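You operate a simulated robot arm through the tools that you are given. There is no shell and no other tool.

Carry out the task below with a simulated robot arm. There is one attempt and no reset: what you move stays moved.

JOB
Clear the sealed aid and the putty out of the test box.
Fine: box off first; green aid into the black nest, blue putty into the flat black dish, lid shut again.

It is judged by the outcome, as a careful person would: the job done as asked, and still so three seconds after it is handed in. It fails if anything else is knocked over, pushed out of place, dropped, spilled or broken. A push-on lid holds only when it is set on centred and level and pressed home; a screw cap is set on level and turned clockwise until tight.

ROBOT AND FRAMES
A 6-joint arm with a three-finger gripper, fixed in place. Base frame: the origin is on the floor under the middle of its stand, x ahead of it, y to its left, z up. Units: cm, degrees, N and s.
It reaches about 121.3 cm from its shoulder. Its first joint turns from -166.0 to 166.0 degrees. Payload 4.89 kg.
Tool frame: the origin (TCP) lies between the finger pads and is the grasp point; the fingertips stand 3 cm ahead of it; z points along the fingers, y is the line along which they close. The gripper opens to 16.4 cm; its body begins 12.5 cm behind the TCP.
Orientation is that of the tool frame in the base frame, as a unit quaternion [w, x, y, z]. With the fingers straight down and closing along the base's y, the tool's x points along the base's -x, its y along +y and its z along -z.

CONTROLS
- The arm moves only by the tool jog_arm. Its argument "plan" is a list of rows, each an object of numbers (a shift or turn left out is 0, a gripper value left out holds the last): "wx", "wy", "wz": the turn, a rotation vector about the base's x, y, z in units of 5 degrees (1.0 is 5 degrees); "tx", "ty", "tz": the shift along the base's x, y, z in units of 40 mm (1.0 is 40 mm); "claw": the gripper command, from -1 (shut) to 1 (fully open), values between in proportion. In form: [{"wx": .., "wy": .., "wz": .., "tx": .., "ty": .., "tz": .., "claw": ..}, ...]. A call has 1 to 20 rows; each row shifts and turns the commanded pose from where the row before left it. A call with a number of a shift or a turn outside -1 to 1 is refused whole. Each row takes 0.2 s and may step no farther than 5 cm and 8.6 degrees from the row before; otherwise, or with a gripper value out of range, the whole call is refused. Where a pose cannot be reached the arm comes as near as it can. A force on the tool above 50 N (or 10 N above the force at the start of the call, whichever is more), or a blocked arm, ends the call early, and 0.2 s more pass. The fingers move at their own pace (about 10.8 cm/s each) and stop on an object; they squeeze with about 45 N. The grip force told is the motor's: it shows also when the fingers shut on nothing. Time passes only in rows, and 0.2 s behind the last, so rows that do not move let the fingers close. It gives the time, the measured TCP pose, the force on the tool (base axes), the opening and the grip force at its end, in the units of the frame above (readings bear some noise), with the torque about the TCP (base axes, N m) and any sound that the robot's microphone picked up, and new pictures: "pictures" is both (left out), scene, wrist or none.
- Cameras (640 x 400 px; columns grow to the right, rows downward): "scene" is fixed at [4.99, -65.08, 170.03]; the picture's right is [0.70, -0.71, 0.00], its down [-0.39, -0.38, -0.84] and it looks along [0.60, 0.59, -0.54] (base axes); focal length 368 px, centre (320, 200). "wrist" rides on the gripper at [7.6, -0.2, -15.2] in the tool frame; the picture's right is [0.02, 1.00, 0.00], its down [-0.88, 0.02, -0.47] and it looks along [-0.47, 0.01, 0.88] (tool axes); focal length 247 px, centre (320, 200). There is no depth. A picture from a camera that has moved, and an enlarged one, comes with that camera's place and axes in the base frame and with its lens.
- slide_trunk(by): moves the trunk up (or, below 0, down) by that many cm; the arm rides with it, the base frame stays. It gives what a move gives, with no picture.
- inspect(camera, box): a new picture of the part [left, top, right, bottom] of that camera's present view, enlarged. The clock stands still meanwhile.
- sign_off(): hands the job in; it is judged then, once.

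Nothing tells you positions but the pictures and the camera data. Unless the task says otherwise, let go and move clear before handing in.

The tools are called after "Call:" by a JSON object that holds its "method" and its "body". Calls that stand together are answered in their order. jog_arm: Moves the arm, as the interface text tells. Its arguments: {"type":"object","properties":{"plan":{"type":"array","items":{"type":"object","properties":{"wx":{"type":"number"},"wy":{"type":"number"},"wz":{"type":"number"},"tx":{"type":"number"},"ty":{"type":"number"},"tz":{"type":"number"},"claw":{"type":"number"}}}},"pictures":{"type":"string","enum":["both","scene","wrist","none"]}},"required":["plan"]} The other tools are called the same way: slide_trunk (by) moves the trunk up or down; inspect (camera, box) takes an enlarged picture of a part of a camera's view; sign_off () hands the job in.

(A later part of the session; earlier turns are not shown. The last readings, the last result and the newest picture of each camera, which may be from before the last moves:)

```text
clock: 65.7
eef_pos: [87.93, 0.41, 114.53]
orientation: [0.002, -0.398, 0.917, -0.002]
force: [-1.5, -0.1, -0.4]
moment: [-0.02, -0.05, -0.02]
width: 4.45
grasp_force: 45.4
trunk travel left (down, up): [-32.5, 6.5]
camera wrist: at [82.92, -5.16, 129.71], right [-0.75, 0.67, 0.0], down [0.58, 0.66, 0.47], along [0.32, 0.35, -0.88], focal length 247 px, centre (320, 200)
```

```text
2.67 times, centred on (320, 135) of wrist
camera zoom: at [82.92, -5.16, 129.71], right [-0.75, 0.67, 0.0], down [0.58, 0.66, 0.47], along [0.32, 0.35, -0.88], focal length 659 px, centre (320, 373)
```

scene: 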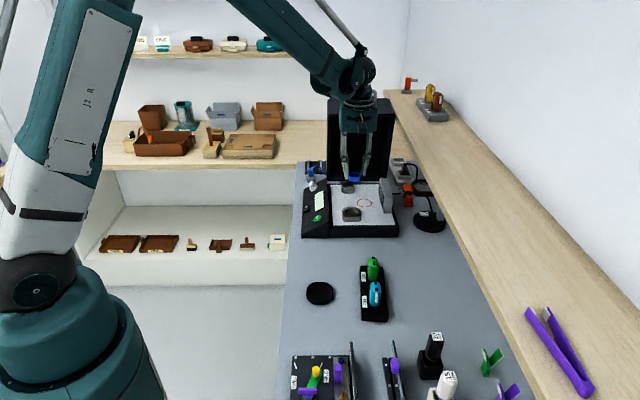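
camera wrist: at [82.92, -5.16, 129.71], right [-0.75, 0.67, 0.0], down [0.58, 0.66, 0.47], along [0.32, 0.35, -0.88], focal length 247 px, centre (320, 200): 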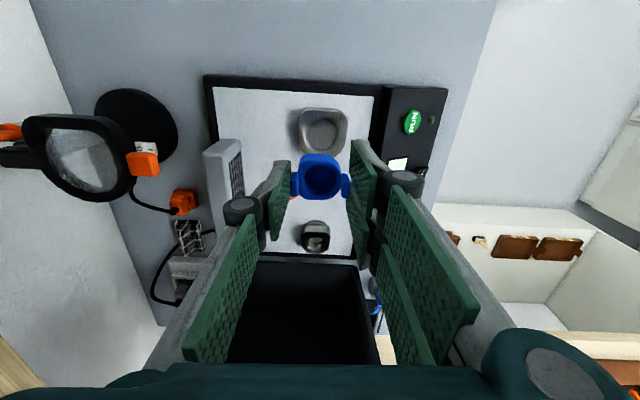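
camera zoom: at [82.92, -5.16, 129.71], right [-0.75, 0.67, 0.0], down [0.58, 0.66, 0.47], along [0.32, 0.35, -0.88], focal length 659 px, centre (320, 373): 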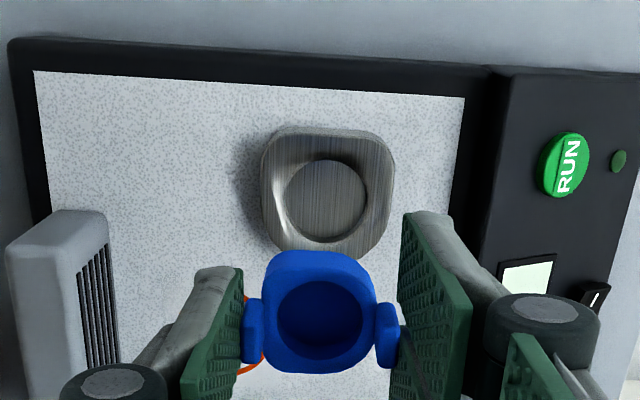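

The putty hangs level in the grip. I'll carry it over to the shallow black dish left of the nest.

Call:
{"method": "jog_arm", "body": {"plan": [{"tx": -0.35, "ty": -0.17}, {"tx": -0.6, "ty": -0.28}, {"tx": -0.7, "ty": -0.33}, {"tx": -0.7, "ty": -0.33}, {"tx": -0.7, "ty": -0.33}, {"tx": -0.7, "ty": -0.33}, {"tx": -0.7, "ty": -0.33}, {"tx": -0.7, "ty": -0.33}, {"tx": -0.7, "ty": -0.33}, {"tx": -0.7, "ty": -0.33}, {"tx": -0.6, "ty": -0.28}, {"tx": -0.4, "ty": -0.19}, {}]}}

Call:
{"method": "inspect", "body": {"camera": "wrist", "box": [220, 60, 420, 210]}}

Call:
{"method": "inspect", "body": {"camera": "scene", "box": [270, 210, 380, 320]}}

```text
clock: 68.5
eef_pos: [57.68, -13.84, 114.48]
orientation: [0.002, -0.399, 0.917, -0.001]
force: [0.4, -0.6, -0.7]
moment: [0.0, -0.04, 0.0]
width: 4.48
grasp_force: 45.0
trunk travel left (down, up): [-32.5, 6.5]
camera wrist: at [52.77, -19.47, 129.58], right [-0.75, 0.67, 0.0], down [0.58, 0.66, 0.47], along [0.32, 0.35, -0.88], focal length 247 px, centre (320, 200)
```

scene: 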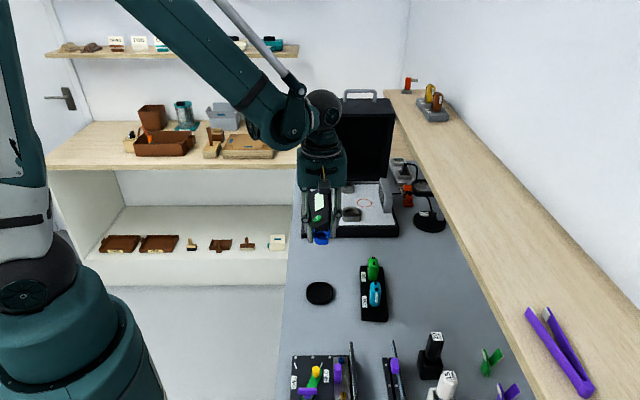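
wrist: 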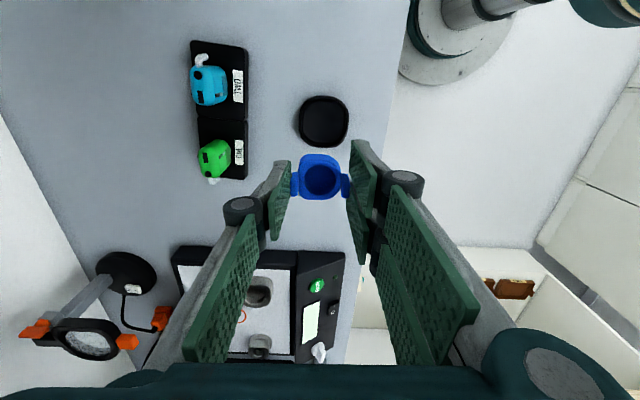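

```text
2.67 times, centred on (320, 135) of wrist
camera zoom: at [52.77, -19.47, 129.58], right [-0.75, 0.67, 0.0], down [0.58, 0.66, 0.47], along [0.32, 0.35, -0.88], focal length 659 px, centre (320, 373)
```

zoom: 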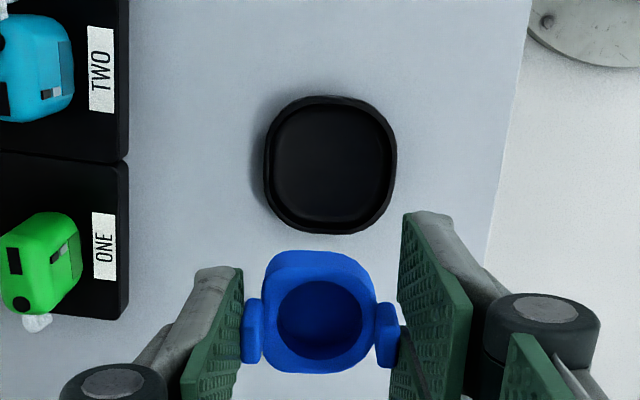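

```text
3.64 times, centred on (325, 265) of scene
camera zoom: at [4.99, -65.08, 170.03], right [0.7, -0.71, 0.0], down [-0.39, -0.38, -0.84], along [0.6, 0.59, -0.54], focal length 1340 px, centre (302, -36)
```

zoom: 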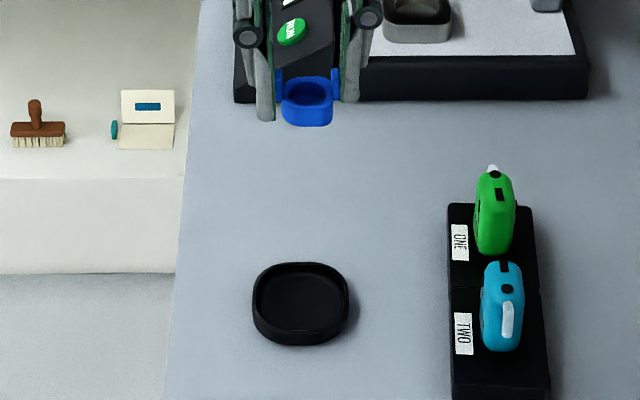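

Call:
{"method": "jog_arm", "body": {"plan": [{"tx": -0.1, "ty": -0.025, "tz": -0.5}, {"tx": -0.1, "ty": -0.025, "tz": -0.7}, {"tz": -0.8}, {"tz": -0.8}, {"tz": -0.7}, {}], "pictures": "none"}}

Call:
{"method": "inspect", "body": {"camera": "wrist", "box": [230, 60, 410, 210]}}

Call:
{"method": "inspect", "body": {"camera": "scene", "box": [290, 255, 350, 315]}}

```text
clock: 69.9
eef_pos: [56.92, -14.03, 100.41]
orientation: [-0.001, -0.399, 0.917, -0.001]
force: [0.9, -1.2, -0.4]
moment: [0.06, 0.13, -0.01]
width: 4.45
grasp_force: 44.8
trunk travel left (down, up): [-32.5, 6.5]
```

```text
2.67 times, centred on (320, 135) of wrist
camera zoom: at [51.9, -19.62, 115.51], right [-0.75, 0.67, 0.0], down [0.59, 0.66, 0.47], along [0.32, 0.35, -0.88], focal length 659 px, centre (320, 373)
```

zoom: 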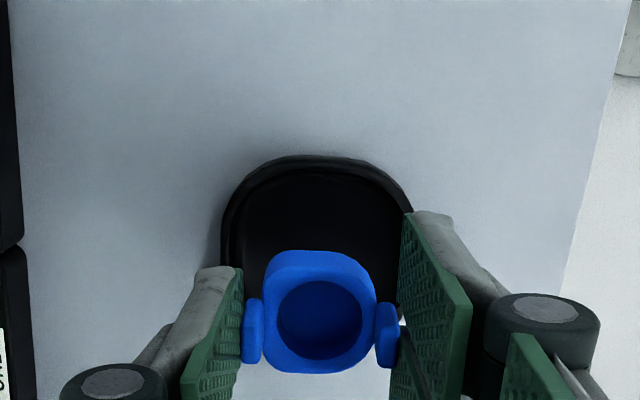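

```text
6.67 times, centred on (320, 285) of scene
camera zoom: at [4.99, -65.08, 170.03], right [0.7, -0.71, 0.0], down [-0.39, -0.38, -0.84], along [0.6, 0.59, -0.54], focal length 2456 px, centre (320, -367)
```

zoom: 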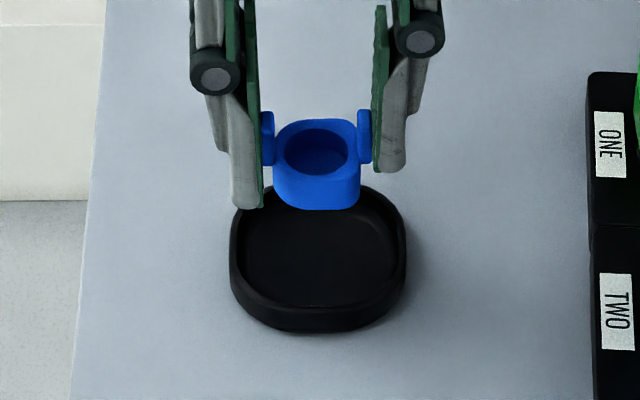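

The putty is centred over the dish. I'll lower it to near the floor, keeping the fingertips above the rim.

Call:
{"method": "jog_arm", "body": {"plan": [{"tz": -0.4}, {"tz": -0.35}, {"tz": -0.25}, {}], "pictures": "none"}}

Call:
{"method": "inspect", "body": {"camera": "scene", "box": [298, 268, 342, 308]}}

Call:
{"method": "inspect", "body": {"camera": "wrist", "box": [230, 80, 410, 230]}}

```text
clock: 70.9
eef_pos: [56.86, -13.86, 96.55]
orientation: [0.0, -0.399, 0.917, -0.001]
force: [0.3, 0.0, -0.5]
moment: [0.01, 0.05, 0.0]
width: 4.47
grasp_force: 45.6
trunk travel left (down, up): [-32.5, 6.5]
```

```text
10.00 times, centred on (320, 288) of scene
camera zoom: at [4.99, -65.08, 170.03], right [0.7, -0.71, 0.0], down [-0.39, -0.38, -0.84], along [0.6, 0.59, -0.54], focal length 3685 px, centre (320, -680)
```

zoom: 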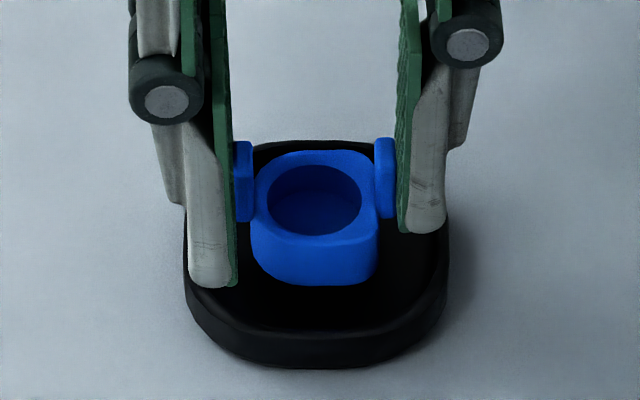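

```text
2.67 times, centred on (320, 155) of wrist
camera zoom: at [51.88, -19.63, 111.57], right [-0.75, 0.67, 0.0], down [0.59, 0.66, 0.47], along [0.32, 0.35, -0.88], focal length 659 px, centre (320, 320)
```

zoom: 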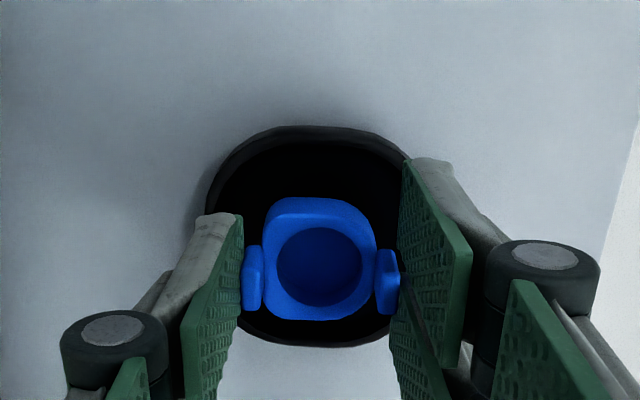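

Call:
{"method": "jog_arm", "body": {"plan": [{"tz": -0.08}, {"tz": -0.07}, {}], "pictures": "none"}}

Call:
{"method": "inspect", "body": {"camera": "scene", "box": [298, 268, 342, 308]}}

```text
clock: 71.7
eef_pos: [56.95, -13.92, 95.81]
orientation: [0.0, -0.399, 0.917, -0.002]
force: [-0.4, -0.5, 0.2]
moment: [0.02, 0.0, 0.02]
width: 4.46
grasp_force: 44.9
trunk travel left (down, up): [-32.5, 6.5]
```

```text
10.00 times, centred on (320, 288) of scene
camera zoom: at [4.99, -65.08, 170.03], right [0.7, -0.71, 0.0], down [-0.39, -0.38, -0.84], along [0.6, 0.59, -0.54], focal length 3685 px, centre (320, -680)
```

zoom: 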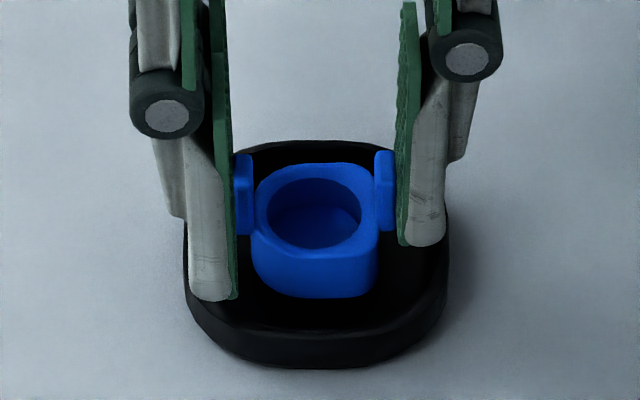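

Call:
{"method": "jog_arm", "body": {"plan": [{"tz": -0.06}, {}], "pictures": "none"}}

Call:
{"method": "jog_arm", "body": {"plan": [{"tz": -0.05}, {}], "pictures": "none"}}

Call:
{"method": "inspect", "body": {"camera": "scene", "box": [298, 268, 342, 308]}}

```text
clock: 72.3
eef_pos: [56.92, -13.9, 95.52]
orientation: [0.001, -0.399, 0.917, -0.001]
force: [-0.1, -0.4, 0.8]
moment: [0.02, -0.03, -0.02]
width: 4.45
grasp_force: 45.0
trunk travel left (down, up): [-32.5, 6.5]
```

```text
clock: 72.9
eef_pos: [56.89, -13.78, 95.42]
orientation: [0.002, -0.399, 0.917, -0.002]
force: [4.5, -4.3, 32.4]
moment: [-0.13, -0.38, -0.05]
width: 4.47
grasp_force: 44.9
trunk travel left (down, up): [-32.5, 6.5]
```

```text
10.00 times, centred on (320, 288) of scene
camera zoom: at [4.99, -65.08, 170.03], right [0.7, -0.71, 0.0], down [-0.39, -0.38, -0.84], along [0.6, 0.59, -0.54], focal length 3685 px, centre (320, -680)
```

zoom: 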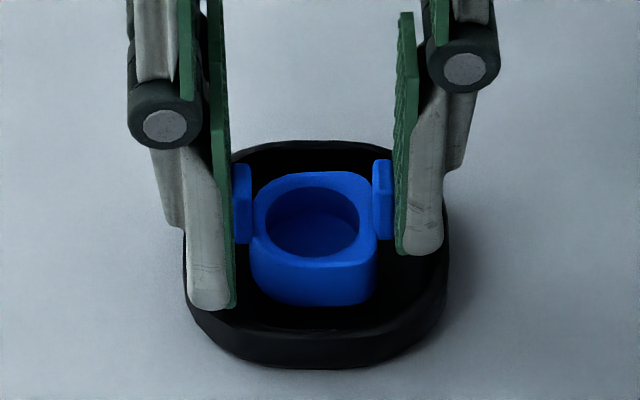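

Contact reached (32 N). I'll ease up about 1.5 mm and release so the fingers open just above the rim.

Call:
{"method": "jog_arm", "body": {"plan": [{"tz": 0.05}, {"claw": -0.38}, {"claw": -0.3}, {}], "pictures": "none"}}

Call:
{"method": "inspect", "body": {"camera": "scene", "box": [298, 268, 342, 308]}}

Call:
{"method": "inspect", "body": {"camera": "wrist", "box": [230, 80, 410, 230]}}

```text
clock: 73.9
eef_pos: [56.95, -13.92, 95.57]
orientation: [0.001, -0.399, 0.917, -0.002]
force: [0.7, 0.7, -0.4]
moment: [-0.01, 0.01, 0.01]
width: 5.71
grasp_force: 0.0
trunk travel left (down, up): [-32.5, 6.5]
```

```text
10.00 times, centred on (320, 288) of scene
camera zoom: at [4.99, -65.08, 170.03], right [0.7, -0.71, 0.0], down [-0.39, -0.38, -0.84], along [0.6, 0.59, -0.54], focal length 3685 px, centre (320, -680)
```

zoom: 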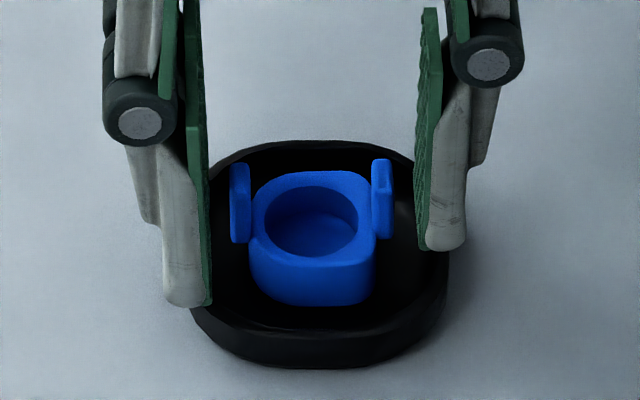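

```text
2.67 times, centred on (320, 155) of wrist
camera zoom: at [51.88, -19.54, 110.73], right [-0.75, 0.67, 0.0], down [0.59, 0.66, 0.47], along [0.32, 0.35, -0.88], focal length 659 px, centre (320, 320)
```

zoom: 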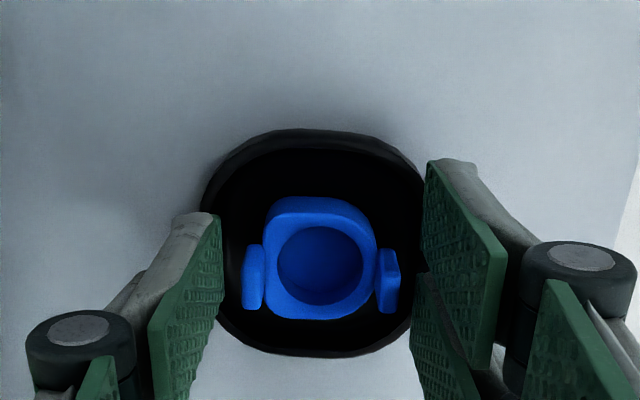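

The putty sits in the dish and the dish hasn't moved. I'll lift away and confirm.

Call:
{"method": "jog_arm", "body": {"plan": [{"tz": 0.3}, {"tz": 0.6}, {"tz": 0.8}, {"tz": 0.9}, {"tz": 0.9}, {"tz": 0.9}, {"tz": 0.9}, {"tz": 0.9}, {}]}}

Call:
{"method": "inspect", "body": {"camera": "scene", "box": [290, 250, 410, 330]}}

Call:
{"method": "inspect", "body": {"camera": "scene", "box": [300, 80, 450, 240]}}

```text
clock: 75.9
eef_pos: [56.68, -13.83, 120.25]
orientation: [0.001, -0.399, 0.917, -0.001]
force: [-0.8, -0.1, -0.3]
moment: [-0.03, -0.08, -0.02]
width: 5.72
grasp_force: 0.0
trunk travel left (down, up): [-32.5, 6.5]
camera wrist: at [51.74, -19.55, 135.46], right [-0.75, 0.67, 0.0], down [0.58, 0.66, 0.47], along [0.32, 0.35, -0.88], focal length 247 px, centre (320, 200)
```

scene: 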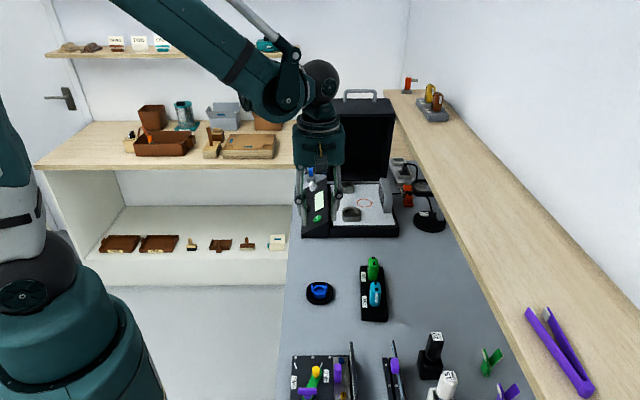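
wrist: 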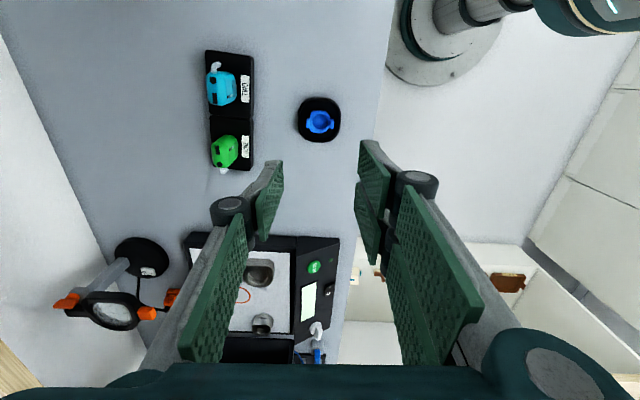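

```text
5.00 times, centred on (350, 290) of scene
camera zoom: at [4.99, -65.08, 170.03], right [0.7, -0.71, 0.0], down [-0.39, -0.38, -0.84], along [0.6, 0.59, -0.54], focal length 1842 px, centre (170, -250)
```

zoom: 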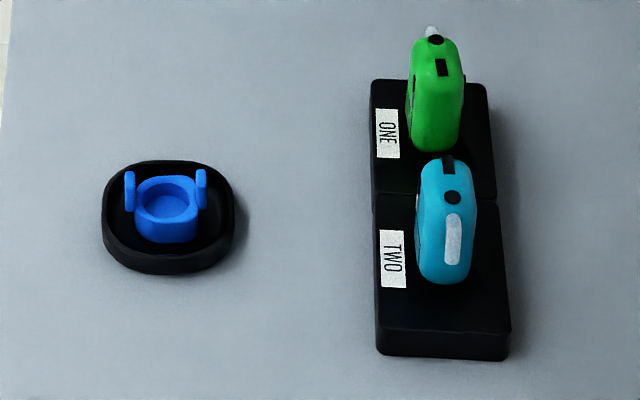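

```text
2.50 times, centred on (375, 160) of scene
camera zoom: at [4.99, -65.08, 170.03], right [0.7, -0.71, 0.0], down [-0.39, -0.38, -0.84], along [0.6, 0.59, -0.54], focal length 921 px, centre (182, 300)
```

zoom: 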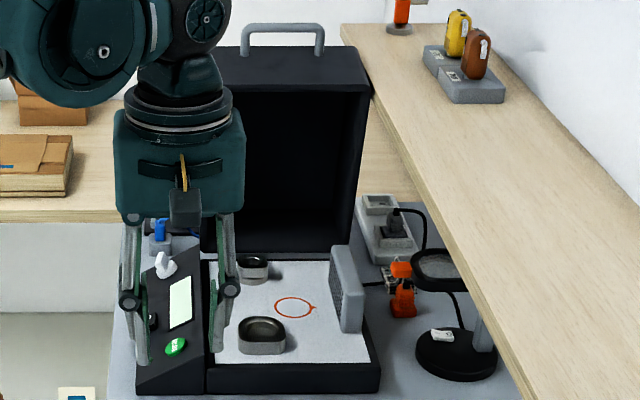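

Both items are placed and the nest and dish are undisturbed. Next is the lid: I'll turn back to the handle-grip orientation while rising, then go over the raised handle.

Call:
{"method": "jog_arm", "body": {"plan": [{"tx": 0.3, "ty": 0.1, "tz": 0.5, "wz": -0.968}, {"tx": 0.445, "ty": 0.158, "tz": 0.4, "wz": -0.968}, {"tx": 0.445, "ty": 0.158, "tz": 0.4, "wz": -0.968}, {"tx": 0.445, "ty": 0.158, "tz": 0.4, "wz": -0.968}, {"tx": 0.445, "ty": 0.158, "tz": 0.4, "wz": -0.968}, {"tx": 0.445, "ty": 0.158, "tz": 0.4, "wz": -0.968}, {"tx": 0.445, "ty": 0.158, "tz": 0.4, "wz": -0.968}, {"tx": 0.445, "ty": 0.158, "tz": 0.4, "wz": -0.968}, {"tx": 0.445, "ty": 0.158, "tz": 0.4, "wz": -0.968}, {"tx": 0.445, "ty": 0.158, "tz": 0.4, "wz": -0.968}, {"tx": 0.445, "ty": 0.158, "tz": 0.4, "wz": -0.968}, {"tx": 0.445, "ty": 0.158, "tz": 0.3, "wz": -0.968}, {"tx": 0.445, "ty": 0.158, "wz": -0.968}, {"tx": 0.445, "ty": 0.158, "wz": -0.968}, {"tx": 0.445, "ty": 0.158, "wz": -0.968}, {"tx": 0.445, "ty": 0.158, "wz": -0.968}, {"tx": 0.445, "ty": 0.158, "wz": -0.968}, {"tx": 0.445, "ty": 0.158, "wz": -0.968}, {"tx": 0.445, "ty": 0.158, "wz": -0.968}, {}]}}

```text
clock: 80.1
eef_pos: [90.08, -2.21, 139.55]
orientation: [-0.001, 0.382, 0.924, -0.002]
force: [0.0, -0.2, 0.0]
moment: [-0.04, 0.09, -0.02]
width: 5.75
grasp_force: 0.0
trunk travel left (down, up): [-32.5, 6.5]
camera wrist: at [84.85, 3.15, 154.79], right [0.69, 0.72, 0.0], down [0.64, -0.61, 0.47], along [0.34, -0.33, -0.88], focal length 247 px, centre (320, 200)
```

scene: 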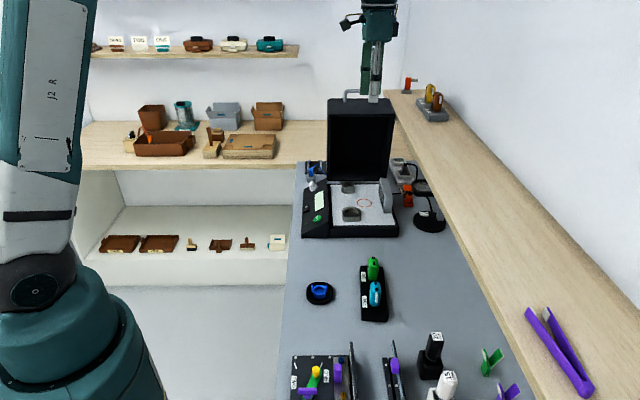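
wrist: 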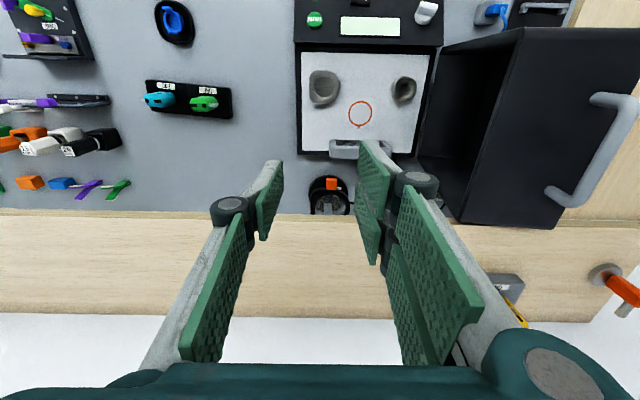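

Call:
{"method": "jog_arm", "body": {"plan": [{"tx": 0.5, "ty": 0.5}, {"tx": 0.65, "ty": 0.65}, {"tx": 0.65, "ty": 0.65}, {"tx": 0.65, "ty": 0.65}, {"tx": 0.65, "ty": 0.65}, {"tx": 0.65, "ty": 0.65}, {"tx": 0.65, "ty": 0.65}, {"tx": 0.5, "ty": 0.5}, {"tx": 0.365, "ty": 0.345, "claw": -0.4}, {}]}}

Call:
{"method": "inspect", "body": {"camera": "wrist", "box": [200, 50, 440, 230]}}

Call:
{"method": "inspect", "body": {"camera": "scene", "box": [300, 20, 450, 130]}}

```text
clock: 82.3
eef_pos: [111.39, 18.73, 139.35]
orientation: [0.0, 0.382, 0.924, -0.003]
force: [1.1, 0.2, 0.2]
moment: [-0.07, 0.06, 0.03]
width: 4.92
grasp_force: 0.1
trunk travel left (down, up): [-32.5, 6.5]
camera wrist: at [105.97, 24.13, 154.52], right [0.69, 0.72, 0.0], down [0.64, -0.61, 0.47], along [0.34, -0.33, -0.88], focal length 247 px, centre (320, 200)
```

scene: 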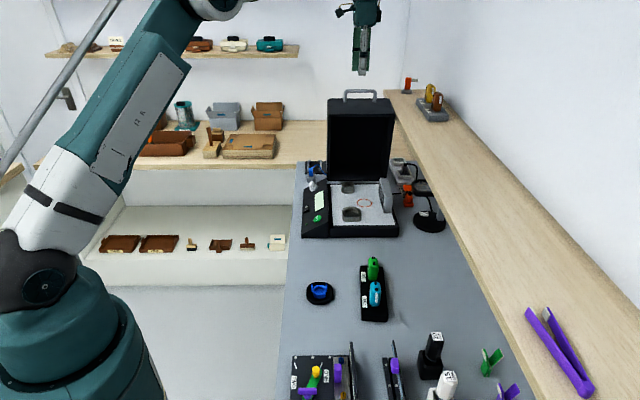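
wrist: 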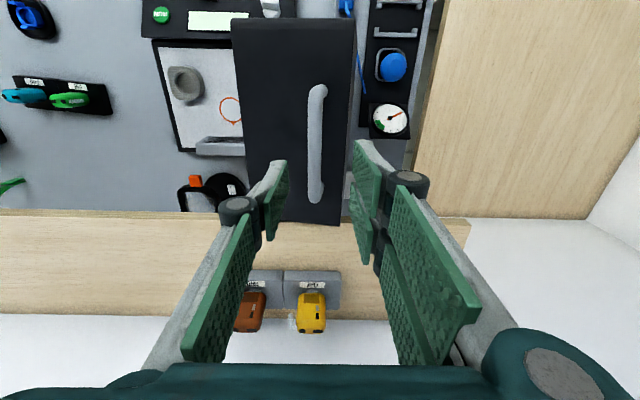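

```text
2.22 times, centred on (320, 140) of wrist
camera zoom: at [105.97, 24.13, 154.52], right [0.69, 0.72, 0.0], down [0.64, -0.61, 0.47], along [0.34, -0.33, -0.88], focal length 549 px, centre (320, 333)
```

zoom: 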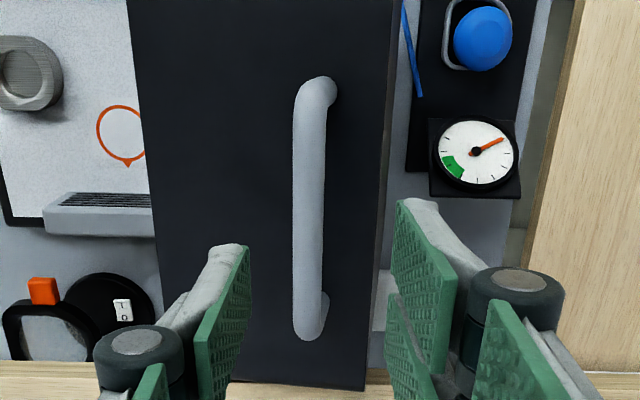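

```text
3.64 times, centred on (375, 75) of scene
camera zoom: at [4.99, -65.08, 170.03], right [0.7, -0.71, 0.0], down [-0.39, -0.38, -0.84], along [0.6, 0.59, -0.54], focal length 1340 px, centre (120, 654)
```

zoom: 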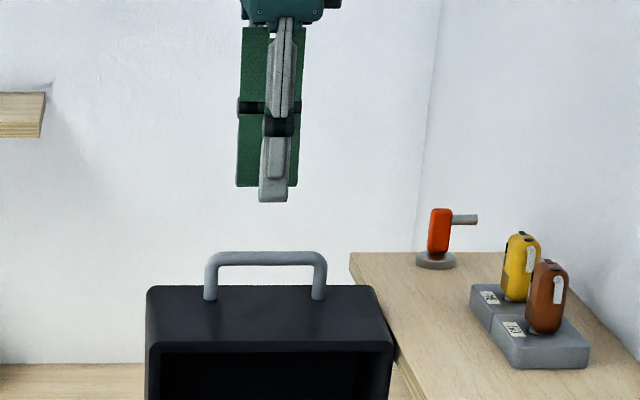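

The lid is exactly where I left it and the fingers are lined up over the bar. I'll descend and cage it again.

Call:
{"method": "jog_arm", "body": {"plan": [{"tz": -0.7}, {"tz": -0.8}, {"tz": -0.5}, {"tz": -0.28}, {}], "pictures": "none"}}

Call:
{"method": "inspect", "body": {"camera": "wrist", "box": [160, 60, 480, 260]}}

```text
clock: 83.5
eef_pos: [111.11, 18.7, 130.22]
orientation: [-0.001, 0.381, 0.924, -0.001]
force: [0.1, -0.1, -0.6]
moment: [-0.01, 0.04, -0.01]
width: 4.91
grasp_force: 0.1
trunk travel left (down, up): [-32.5, 6.5]
```

```text
2.00 times, centred on (320, 160) of wrist
camera zoom: at [105.82, 24.08, 145.45], right [0.69, 0.72, 0.0], down [0.64, -0.61, 0.47], along [0.34, -0.33, -0.88], focal length 494 px, centre (320, 280)
```

zoom: 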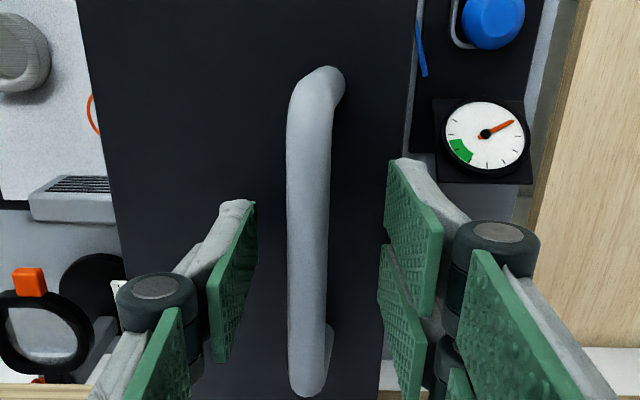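

Call:
{"method": "jog_arm", "body": {"plan": [{"claw": -0.7}, {}, {"tx": -0.25, "ty": -0.25, "tz": 0.02}, {"tx": -0.35, "ty": -0.35, "tz": 0.03}, {"tx": -0.35, "ty": -0.35, "tz": 0.03}, {"tx": -0.15, "ty": -0.15}, {}]}}

Call:
{"method": "inspect", "body": {"camera": "wrist", "box": [160, 60, 480, 260]}}

```text
clock: 85.1
eef_pos: [106.81, 14.31, 130.75]
orientation: [-0.001, 0.382, 0.924, -0.001]
force: [0.7, 1.8, 0.7]
moment: [-0.01, 0.0, 0.07]
width: 2.54
grasp_force: 1.2
trunk travel left (down, up): [-32.5, 6.5]
camera wrist: at [101.49, 19.73, 145.95], right [0.69, 0.72, 0.0], down [0.64, -0.61, 0.47], along [0.34, -0.33, -0.88], focal length 247 px, centre (320, 200)
```

scene: 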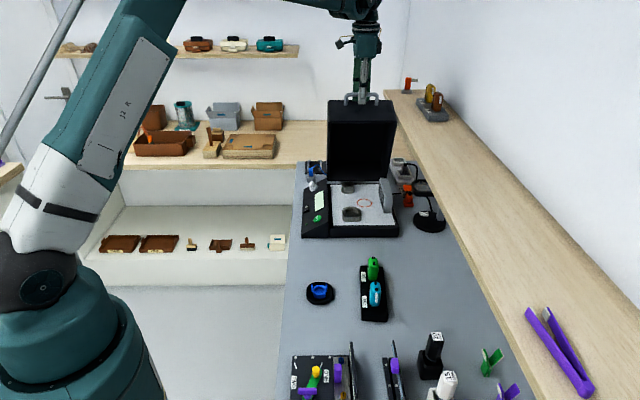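
wrist: 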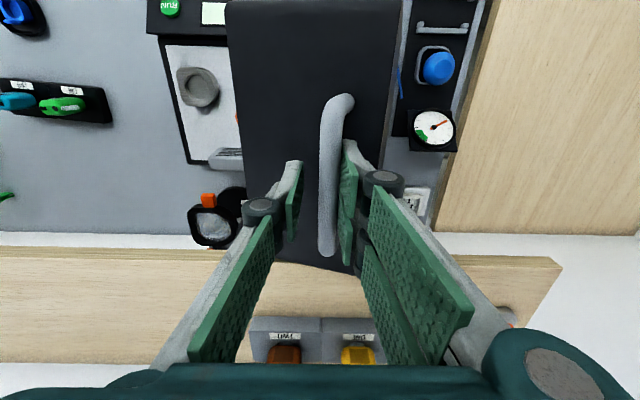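

```text
2.00 times, centred on (320, 160) of wrist
camera zoom: at [101.49, 19.73, 145.95], right [0.69, 0.72, 0.0], down [0.64, -0.61, 0.47], along [0.34, -0.33, -0.88], focal length 494 px, centre (320, 280)
```

zoom: 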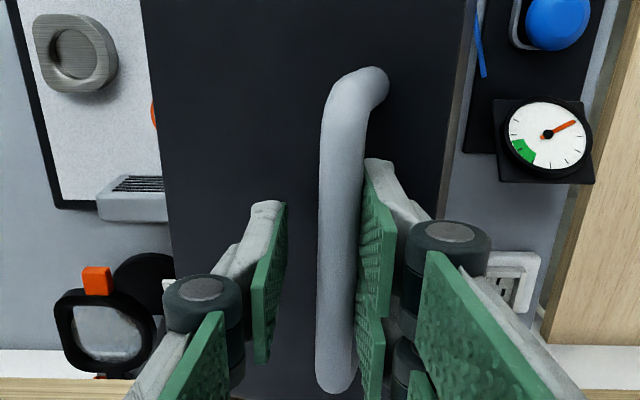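

The lid is following the rear fingers down. Continuing along the reversed arc.

Call:
{"method": "jog_arm", "body": {"plan": [{"tx": -0.356, "ty": -0.356, "tz": -0.04}, {"tx": -0.356, "ty": -0.356, "tz": -0.06}, {"tx": -0.356, "ty": -0.356, "tz": -0.08}, {"tx": -0.338, "ty": -0.338, "tz": -0.11}, {"tx": -0.338, "ty": -0.338, "tz": -0.133}, {"tx": -0.338, "ty": -0.338, "tz": -0.155}, {}]}}

Call:
{"method": "inspect", "body": {"camera": "wrist", "box": [160, 60, 480, 260]}}

```text
clock: 86.7
eef_pos: [98.47, 5.91, 128.56]
orientation: [0.0, 0.382, 0.924, 0.0]
force: [-0.6, 0.4, 0.7]
moment: [-0.01, 0.0, 0.0]
width: 2.5
grasp_force: 0.2
trunk travel left (down, up): [-32.5, 6.5]
camera wrist: at [93.03, 11.34, 143.71], right [0.69, 0.72, 0.0], down [0.64, -0.61, 0.47], along [0.34, -0.33, -0.88], focal length 247 px, centre (320, 200)
```

scene: 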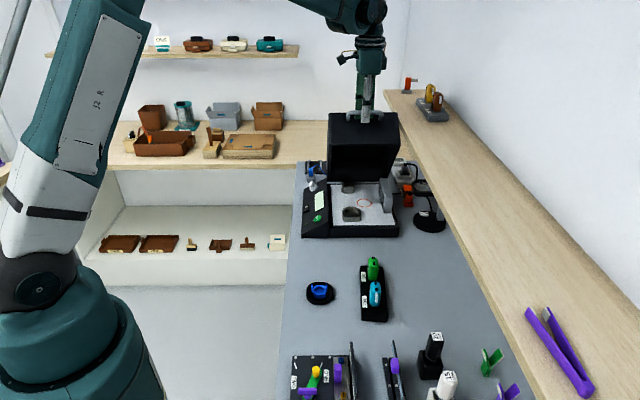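
wrist: 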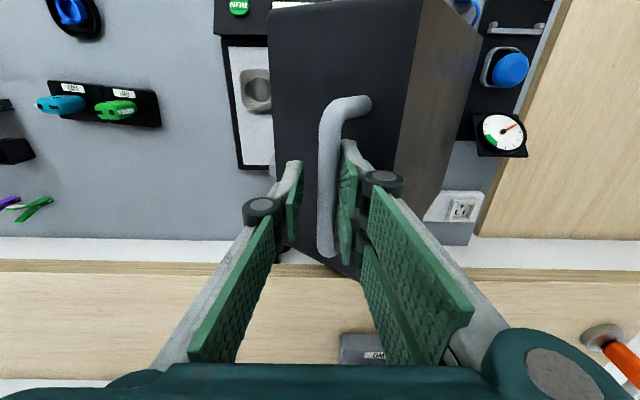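

```text
2.00 times, centred on (320, 160) of wrist
camera zoom: at [93.03, 11.34, 143.71], right [0.69, 0.72, 0.0], down [0.64, -0.61, 0.47], along [0.34, -0.33, -0.88], focal length 494 px, centre (320, 280)
```

zoom: 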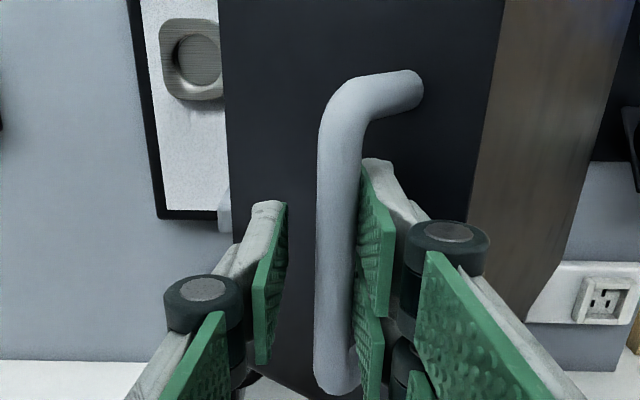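

Call:
{"method": "jog_arm", "body": {"plan": [{"tx": -0.327, "ty": -0.327, "tz": -0.2, "wx": 0.471, "wy": -0.471}, {"tx": -0.327, "ty": -0.327, "tz": -0.23, "wx": 0.471, "wy": -0.471}, {"tx": -0.327, "ty": -0.327, "tz": -0.26, "wx": 0.471, "wy": -0.471}, {"tx": -0.298, "ty": -0.298, "tz": -0.28, "wx": 0.471, "wy": -0.471}, {"tx": -0.298, "ty": -0.298, "tz": -0.3, "wx": 0.471, "wy": -0.471}, {"tx": -0.298, "ty": -0.298, "tz": -0.32, "wx": 0.471, "wy": -0.471}, {}]}}

Call:
{"method": "inspect", "body": {"camera": "wrist", "box": [160, 60, 480, 260]}}

```text
clock: 88.3
eef_pos: [91.15, -1.5, 122.14]
orientation: [0.066, 0.376, 0.911, 0.159]
force: [-0.5, -0.5, 0.3]
moment: [0.07, -0.01, 0.0]
width: 2.44
grasp_force: 0.4
trunk travel left (down, up): [-32.5, 6.5]
camera wrist: at [82.14, 0.18, 136.45], right [0.65, 0.68, 0.34], down [0.52, -0.72, 0.45], along [0.55, -0.12, -0.82], focal length 247 px, centre (320, 200)
```

scene: 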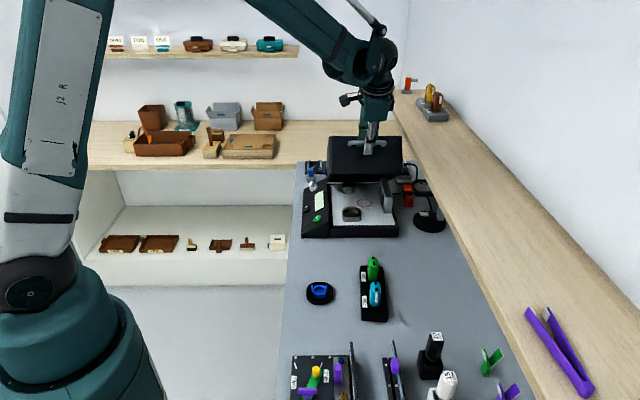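
wrist: 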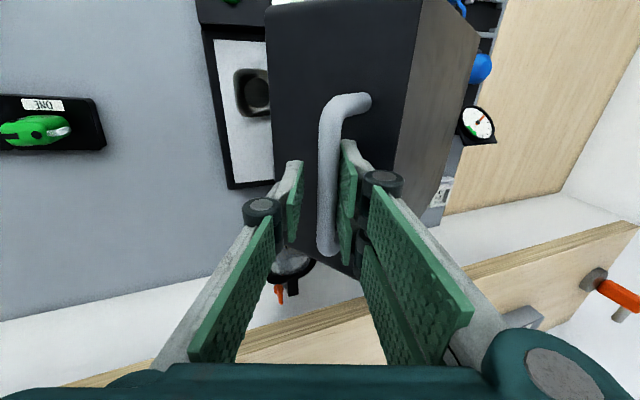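

```text
2.00 times, centred on (320, 160) of wrist
camera zoom: at [82.14, 0.18, 136.45], right [0.65, 0.68, 0.34], down [0.52, -0.72, 0.45], along [0.55, -0.12, -0.82], focal length 494 px, centre (320, 280)
```

zoom: 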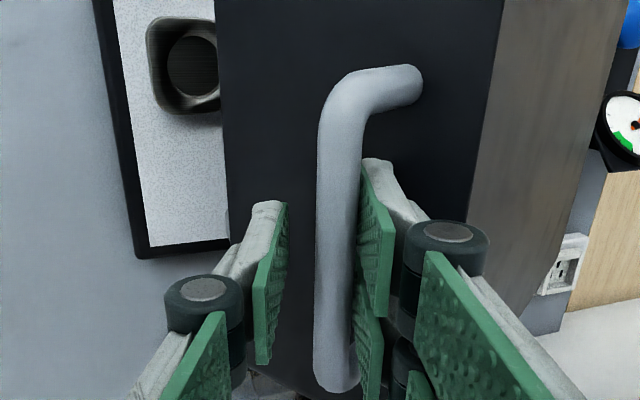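

Call:
{"method": "jog_arm", "body": {"plan": [{"tx": -0.271, "ty": -0.271, "tz": -0.34, "wx": 0.471, "wy": -0.471}, {"tx": -0.271, "ty": -0.271, "tz": -0.36, "wx": 0.471, "wy": -0.471}, {"tx": -0.271, "ty": -0.271, "tz": -0.385, "wx": 0.471, "wy": -0.471}, {"tx": -0.209, "ty": -0.209, "tz": -0.41, "wx": 0.471, "wy": -0.471}, {"tx": -0.209, "ty": -0.209, "tz": -0.425, "wx": 0.471, "wy": -0.471}, {"tx": -0.209, "ty": -0.209, "tz": -0.44, "wx": 0.471, "wy": -0.471}, {}]}}

Call:
{"method": "inspect", "body": {"camera": "wrist", "box": [160, 60, 480, 260]}}

```text
clock: 89.9
eef_pos: [85.24, -7.25, 112.8]
orientation: [0.132, 0.36, 0.869, 0.314]
force: [-0.8, -1.0, -0.6]
moment: [0.05, 0.01, 0.04]
width: 2.44
grasp_force: 0.0
trunk travel left (down, up): [-32.5, 6.5]
camera wrist: at [72.96, -8.78, 124.27], right [0.53, 0.56, 0.64], down [0.42, -0.83, 0.38], along [0.74, 0.07, -0.67], focal length 247 px, centre (320, 200)
```

scene: 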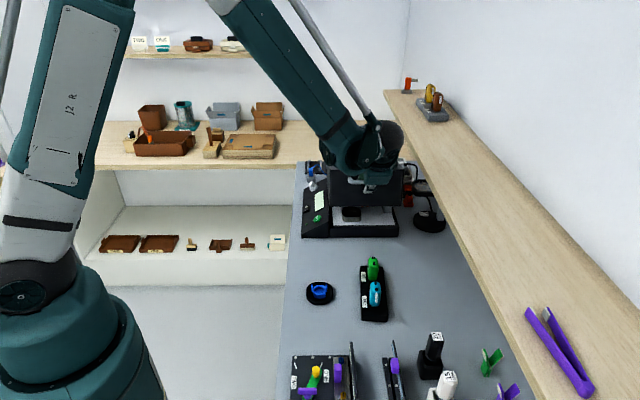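
wrist: 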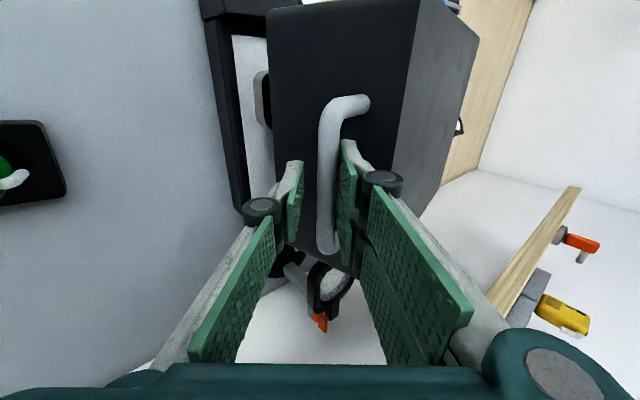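

```text
2.00 times, centred on (320, 160) of wrist
camera zoom: at [72.96, -8.78, 124.27], right [0.53, 0.56, 0.64], down [0.42, -0.83, 0.38], along [0.74, 0.07, -0.67], focal length 494 px, centre (320, 280)
```

zoom: 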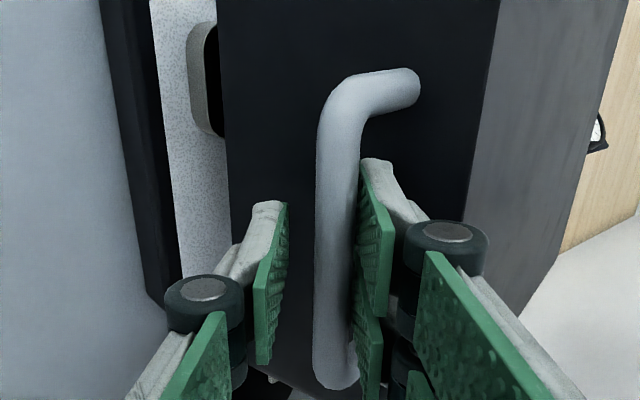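

Call:
{"method": "jog_arm", "body": {"plan": [{"tx": -0.16, "ty": -0.16, "tz": -0.46, "wx": 0.471, "wy": -0.471}, {"tx": -0.15, "ty": -0.15, "tz": -0.475, "wx": 0.471, "wy": -0.471}, {"tx": -0.14, "ty": -0.14, "tz": -0.485, "wx": 0.471, "wy": -0.471}, {}]}}

Call:
{"method": "inspect", "body": {"camera": "wrist", "box": [160, 60, 480, 260]}}

```text
clock: 90.9
eef_pos: [83.57, -9.01, 107.15]
orientation: [0.161, 0.347, 0.838, 0.388]
force: [-0.1, -0.5, -0.3]
moment: [0.07, -0.01, 0.09]
width: 2.47
grasp_force: 0.0
trunk travel left (down, up): [-32.5, 6.5]
camera wrist: at [69.99, -11.88, 116.75], right [0.44, 0.47, 0.76], down [0.38, -0.87, 0.32], along [0.81, 0.15, -0.56], focal length 247 px, centre (320, 200)
```

scene: 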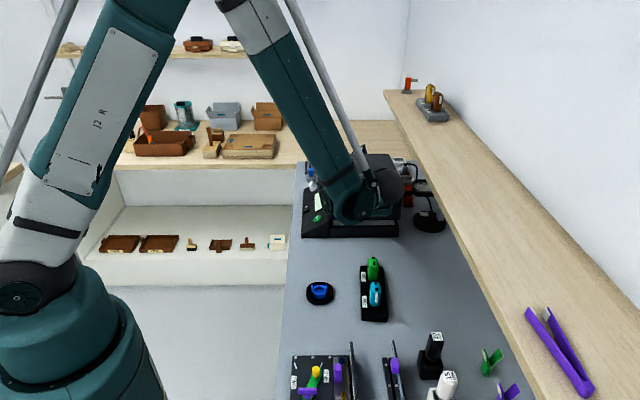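
wrist: 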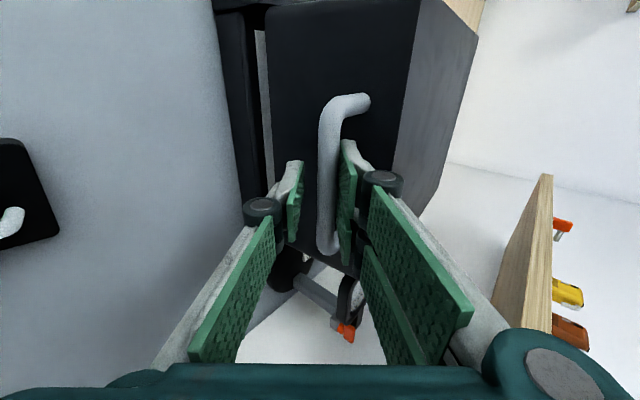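

```text
2.00 times, centred on (320, 160) of wrist
camera zoom: at [69.99, -11.88, 116.75], right [0.44, 0.47, 0.76], down [0.38, -0.87, 0.32], along [0.81, 0.15, -0.56], focal length 494 px, centre (320, 280)
```

zoom: 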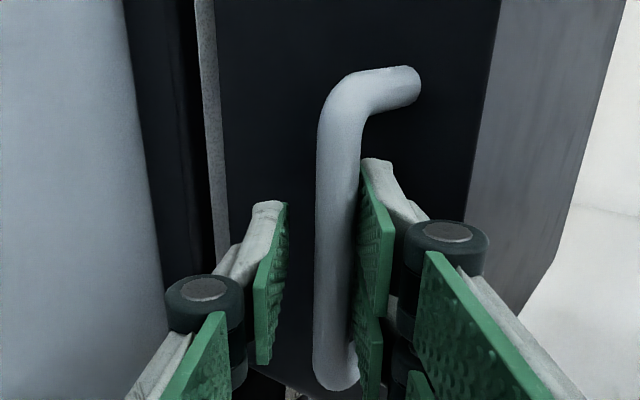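

Only about 5° remains. I'll bring it down the last bit slowly until I feel it seat.

Call:
{"method": "jog_arm", "body": {"plan": [{"tx": -0.05, "ty": -0.05, "tz": -0.2, "wx": 0.2, "wy": -0.2}, {"tx": -0.045, "ty": -0.045, "tz": -0.2, "wx": 0.2, "wy": -0.2}, {"tx": -0.04, "ty": -0.04, "tz": -0.18, "wx": 0.15, "wy": -0.15}, {}], "pictures": "none"}}

Call:
{"method": "inspect", "body": {"camera": "wrist", "box": [160, 60, 480, 260]}}

```text
clock: 91.9
eef_pos: [82.94, -9.53, 104.69]
orientation: [0.173, 0.341, 0.825, 0.416]
force: [0.8, -0.3, -0.5]
moment: [0.01, -0.03, -0.03]
width: 2.44
grasp_force: 0.1
trunk travel left (down, up): [-32.5, 6.5]
```

```text
2.00 times, centred on (320, 160) of wrist
camera zoom: at [68.92, -12.81, 113.56], right [0.4, 0.44, 0.8], down [0.36, -0.88, 0.3], along [0.84, 0.17, -0.51], focal length 494 px, centre (320, 280)
```

zoom: 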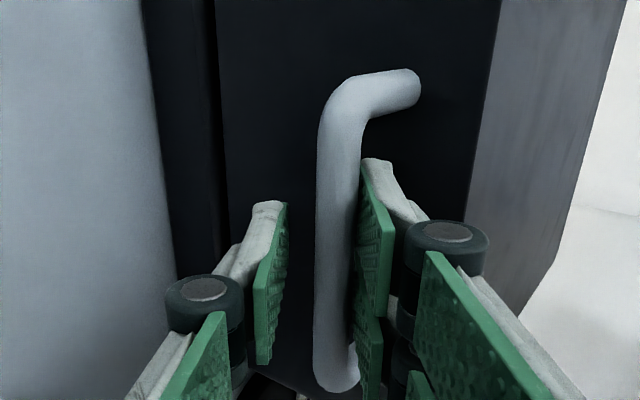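

Call:
{"method": "jog_arm", "body": {"plan": [{"tx": -0.015, "ty": -0.015, "tz": -0.07}, {"tx": -0.01, "ty": -0.01, "tz": -0.06}, {}], "pictures": "none"}}

Call:
{"method": "inspect", "body": {"camera": "wrist", "box": [160, 60, 480, 260]}}

```text
clock: 92.7
eef_pos: [82.84, -9.62, 104.2]
orientation: [0.173, 0.341, 0.825, 0.416]
force: [0.4, -0.1, -0.1]
moment: [0.03, 0.0, 0.04]
width: 2.47
grasp_force: 0.2
trunk travel left (down, up): [-32.5, 6.5]
```

```text
2.00 times, centred on (320, 160) of wrist
camera zoom: at [68.81, -12.89, 112.97], right [0.4, 0.44, 0.8], down [0.36, -0.88, 0.3], along [0.84, 0.17, -0.51], focal length 494 px, centre (320, 280)
```

zoom: 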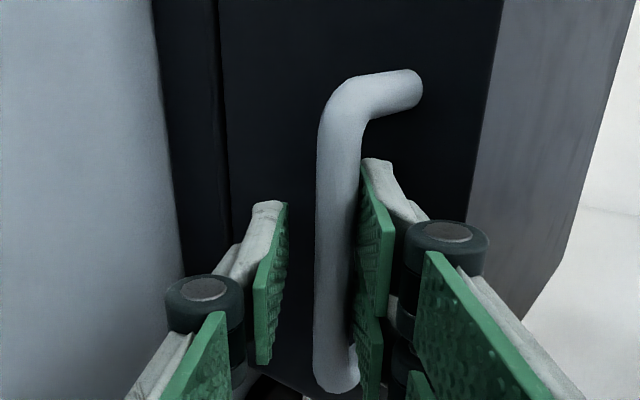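

Call:
{"method": "jog_arm", "body": {"plan": [{"tx": -0.008, "ty": -0.008, "tz": -0.06}, {}], "pictures": "none"}}

Call:
{"method": "jog_arm", "body": {"plan": [{"tx": -0.008, "ty": -0.008, "tz": -0.06}, {}], "pictures": "none"}}

Call:
{"method": "inspect", "body": {"camera": "scene", "box": [310, 180, 430, 250]}}

```text
clock: 93.3
eef_pos: [82.75, -9.62, 103.87]
orientation: [0.174, 0.341, 0.825, 0.415]
force: [0.9, -0.4, -0.3]
moment: [0.04, -0.02, -0.01]
width: 2.47
grasp_force: 0.1
trunk travel left (down, up): [-32.5, 6.5]
```

```text
clock: 93.9
eef_pos: [82.73, -9.68, 103.75]
orientation: [0.173, 0.341, 0.825, 0.416]
force: [0.1, 0.9, 4.1]
moment: [-0.09, -0.15, 0.08]
width: 2.63
grasp_force: 2.7
trunk travel left (down, up): [-32.5, 6.5]
```

```text
5.33 times, centred on (370, 215) of scene
camera zoom: at [4.99, -65.08, 170.03], right [0.7, -0.71, 0.0], down [-0.39, -0.38, -0.84], along [0.6, 0.59, -0.54], focal length 1965 px, centre (53, 120)
```

zoom: 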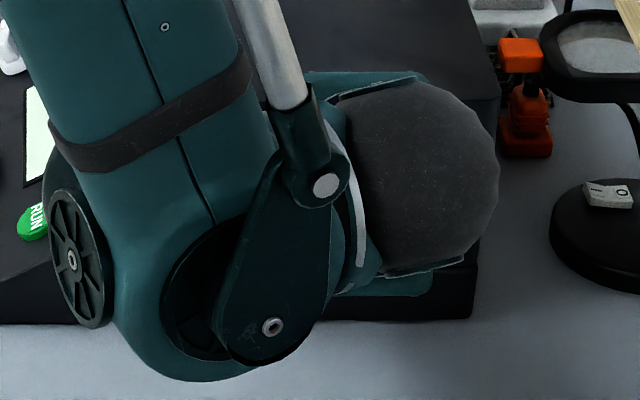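

It's starting to seat (4 N). I'll press slightly more to make sure it's home.

Call:
{"method": "jog_arm", "body": {"plan": [{"tz": -0.05}, {}], "pictures": "none"}}

Call:
{"method": "inspect", "body": {"camera": "wrist", "box": [160, 60, 480, 260]}}

```text
clock: 94.5
eef_pos: [82.63, -9.64, 103.6]
orientation: [0.174, 0.342, 0.825, 0.416]
force: [2.9, 1.6, 10.7]
moment: [-0.1, -0.24, 0.05]
width: 2.9
grasp_force: 5.2
trunk travel left (down, up): [-32.5, 6.5]
```

```text
2.00 times, centred on (320, 160) of wrist
camera zoom: at [68.73, -12.96, 112.33], right [0.4, 0.44, 0.8], down [0.36, -0.88, 0.3], along [0.84, 0.17, -0.51], focal length 494 px, centre (320, 280)
```

zoom: 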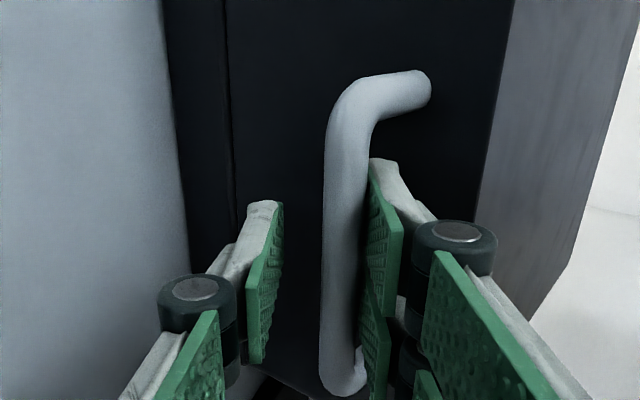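

The lid has bottomed out and the seam is closed. I'll release the bar and back straight out.

Call:
{"method": "jog_arm", "body": {"plan": [{"tz": 0.1}, {"claw": -0.45}, {}, {"tx": -0.29, "ty": -0.288, "tz": 0.29}, {"tx": -0.5, "ty": -0.5, "tz": 0.5}, {"tx": -0.5, "ty": -0.5, "tz": 0.5}, {"tx": -0.4, "ty": -0.4, "tz": 0.6}, {}]}}

Call:
{"method": "inspect", "body": {"camera": "wrist", "box": [160, 0, 480, 200]}}

```text
clock: 96.3
eef_pos: [75.95, -16.59, 111.72]
orientation: [0.173, 0.342, 0.824, 0.416]
force: [-1.2, 1.0, 0.0]
moment: [0.0, -0.04, -0.08]
width: 4.53
grasp_force: 0.1
trunk travel left (down, up): [-32.5, 6.5]
camera wrist: at [61.87, -19.96, 120.57], right [0.4, 0.44, 0.8], down [0.36, -0.88, 0.3], along [0.84, 0.17, -0.51], focal length 247 px, centre (320, 200)
```

scene: 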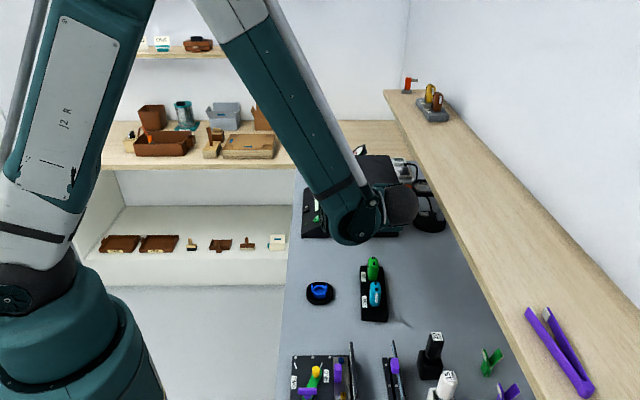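
wrist: 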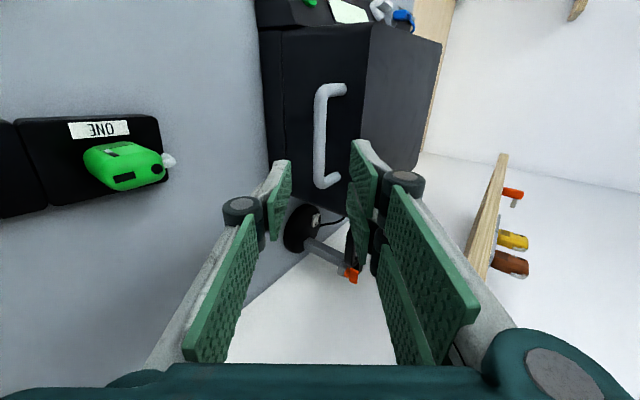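

```text
2.00 times, centred on (320, 100) of wrist
camera zoom: at [61.87, -19.96, 120.57], right [0.4, 0.44, 0.8], down [0.36, -0.88, 0.3], along [0.84, 0.17, -0.51], focal length 494 px, centre (320, 400)
```

zoom: 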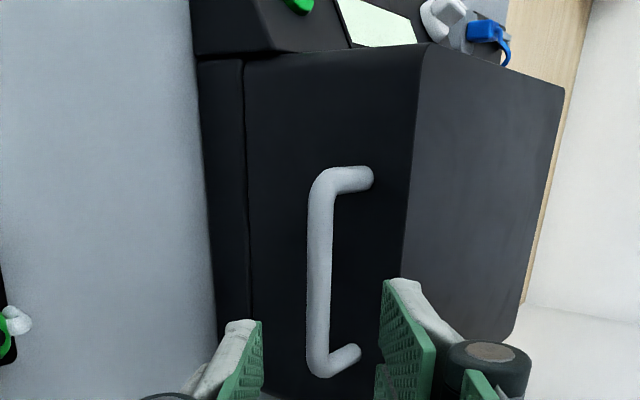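

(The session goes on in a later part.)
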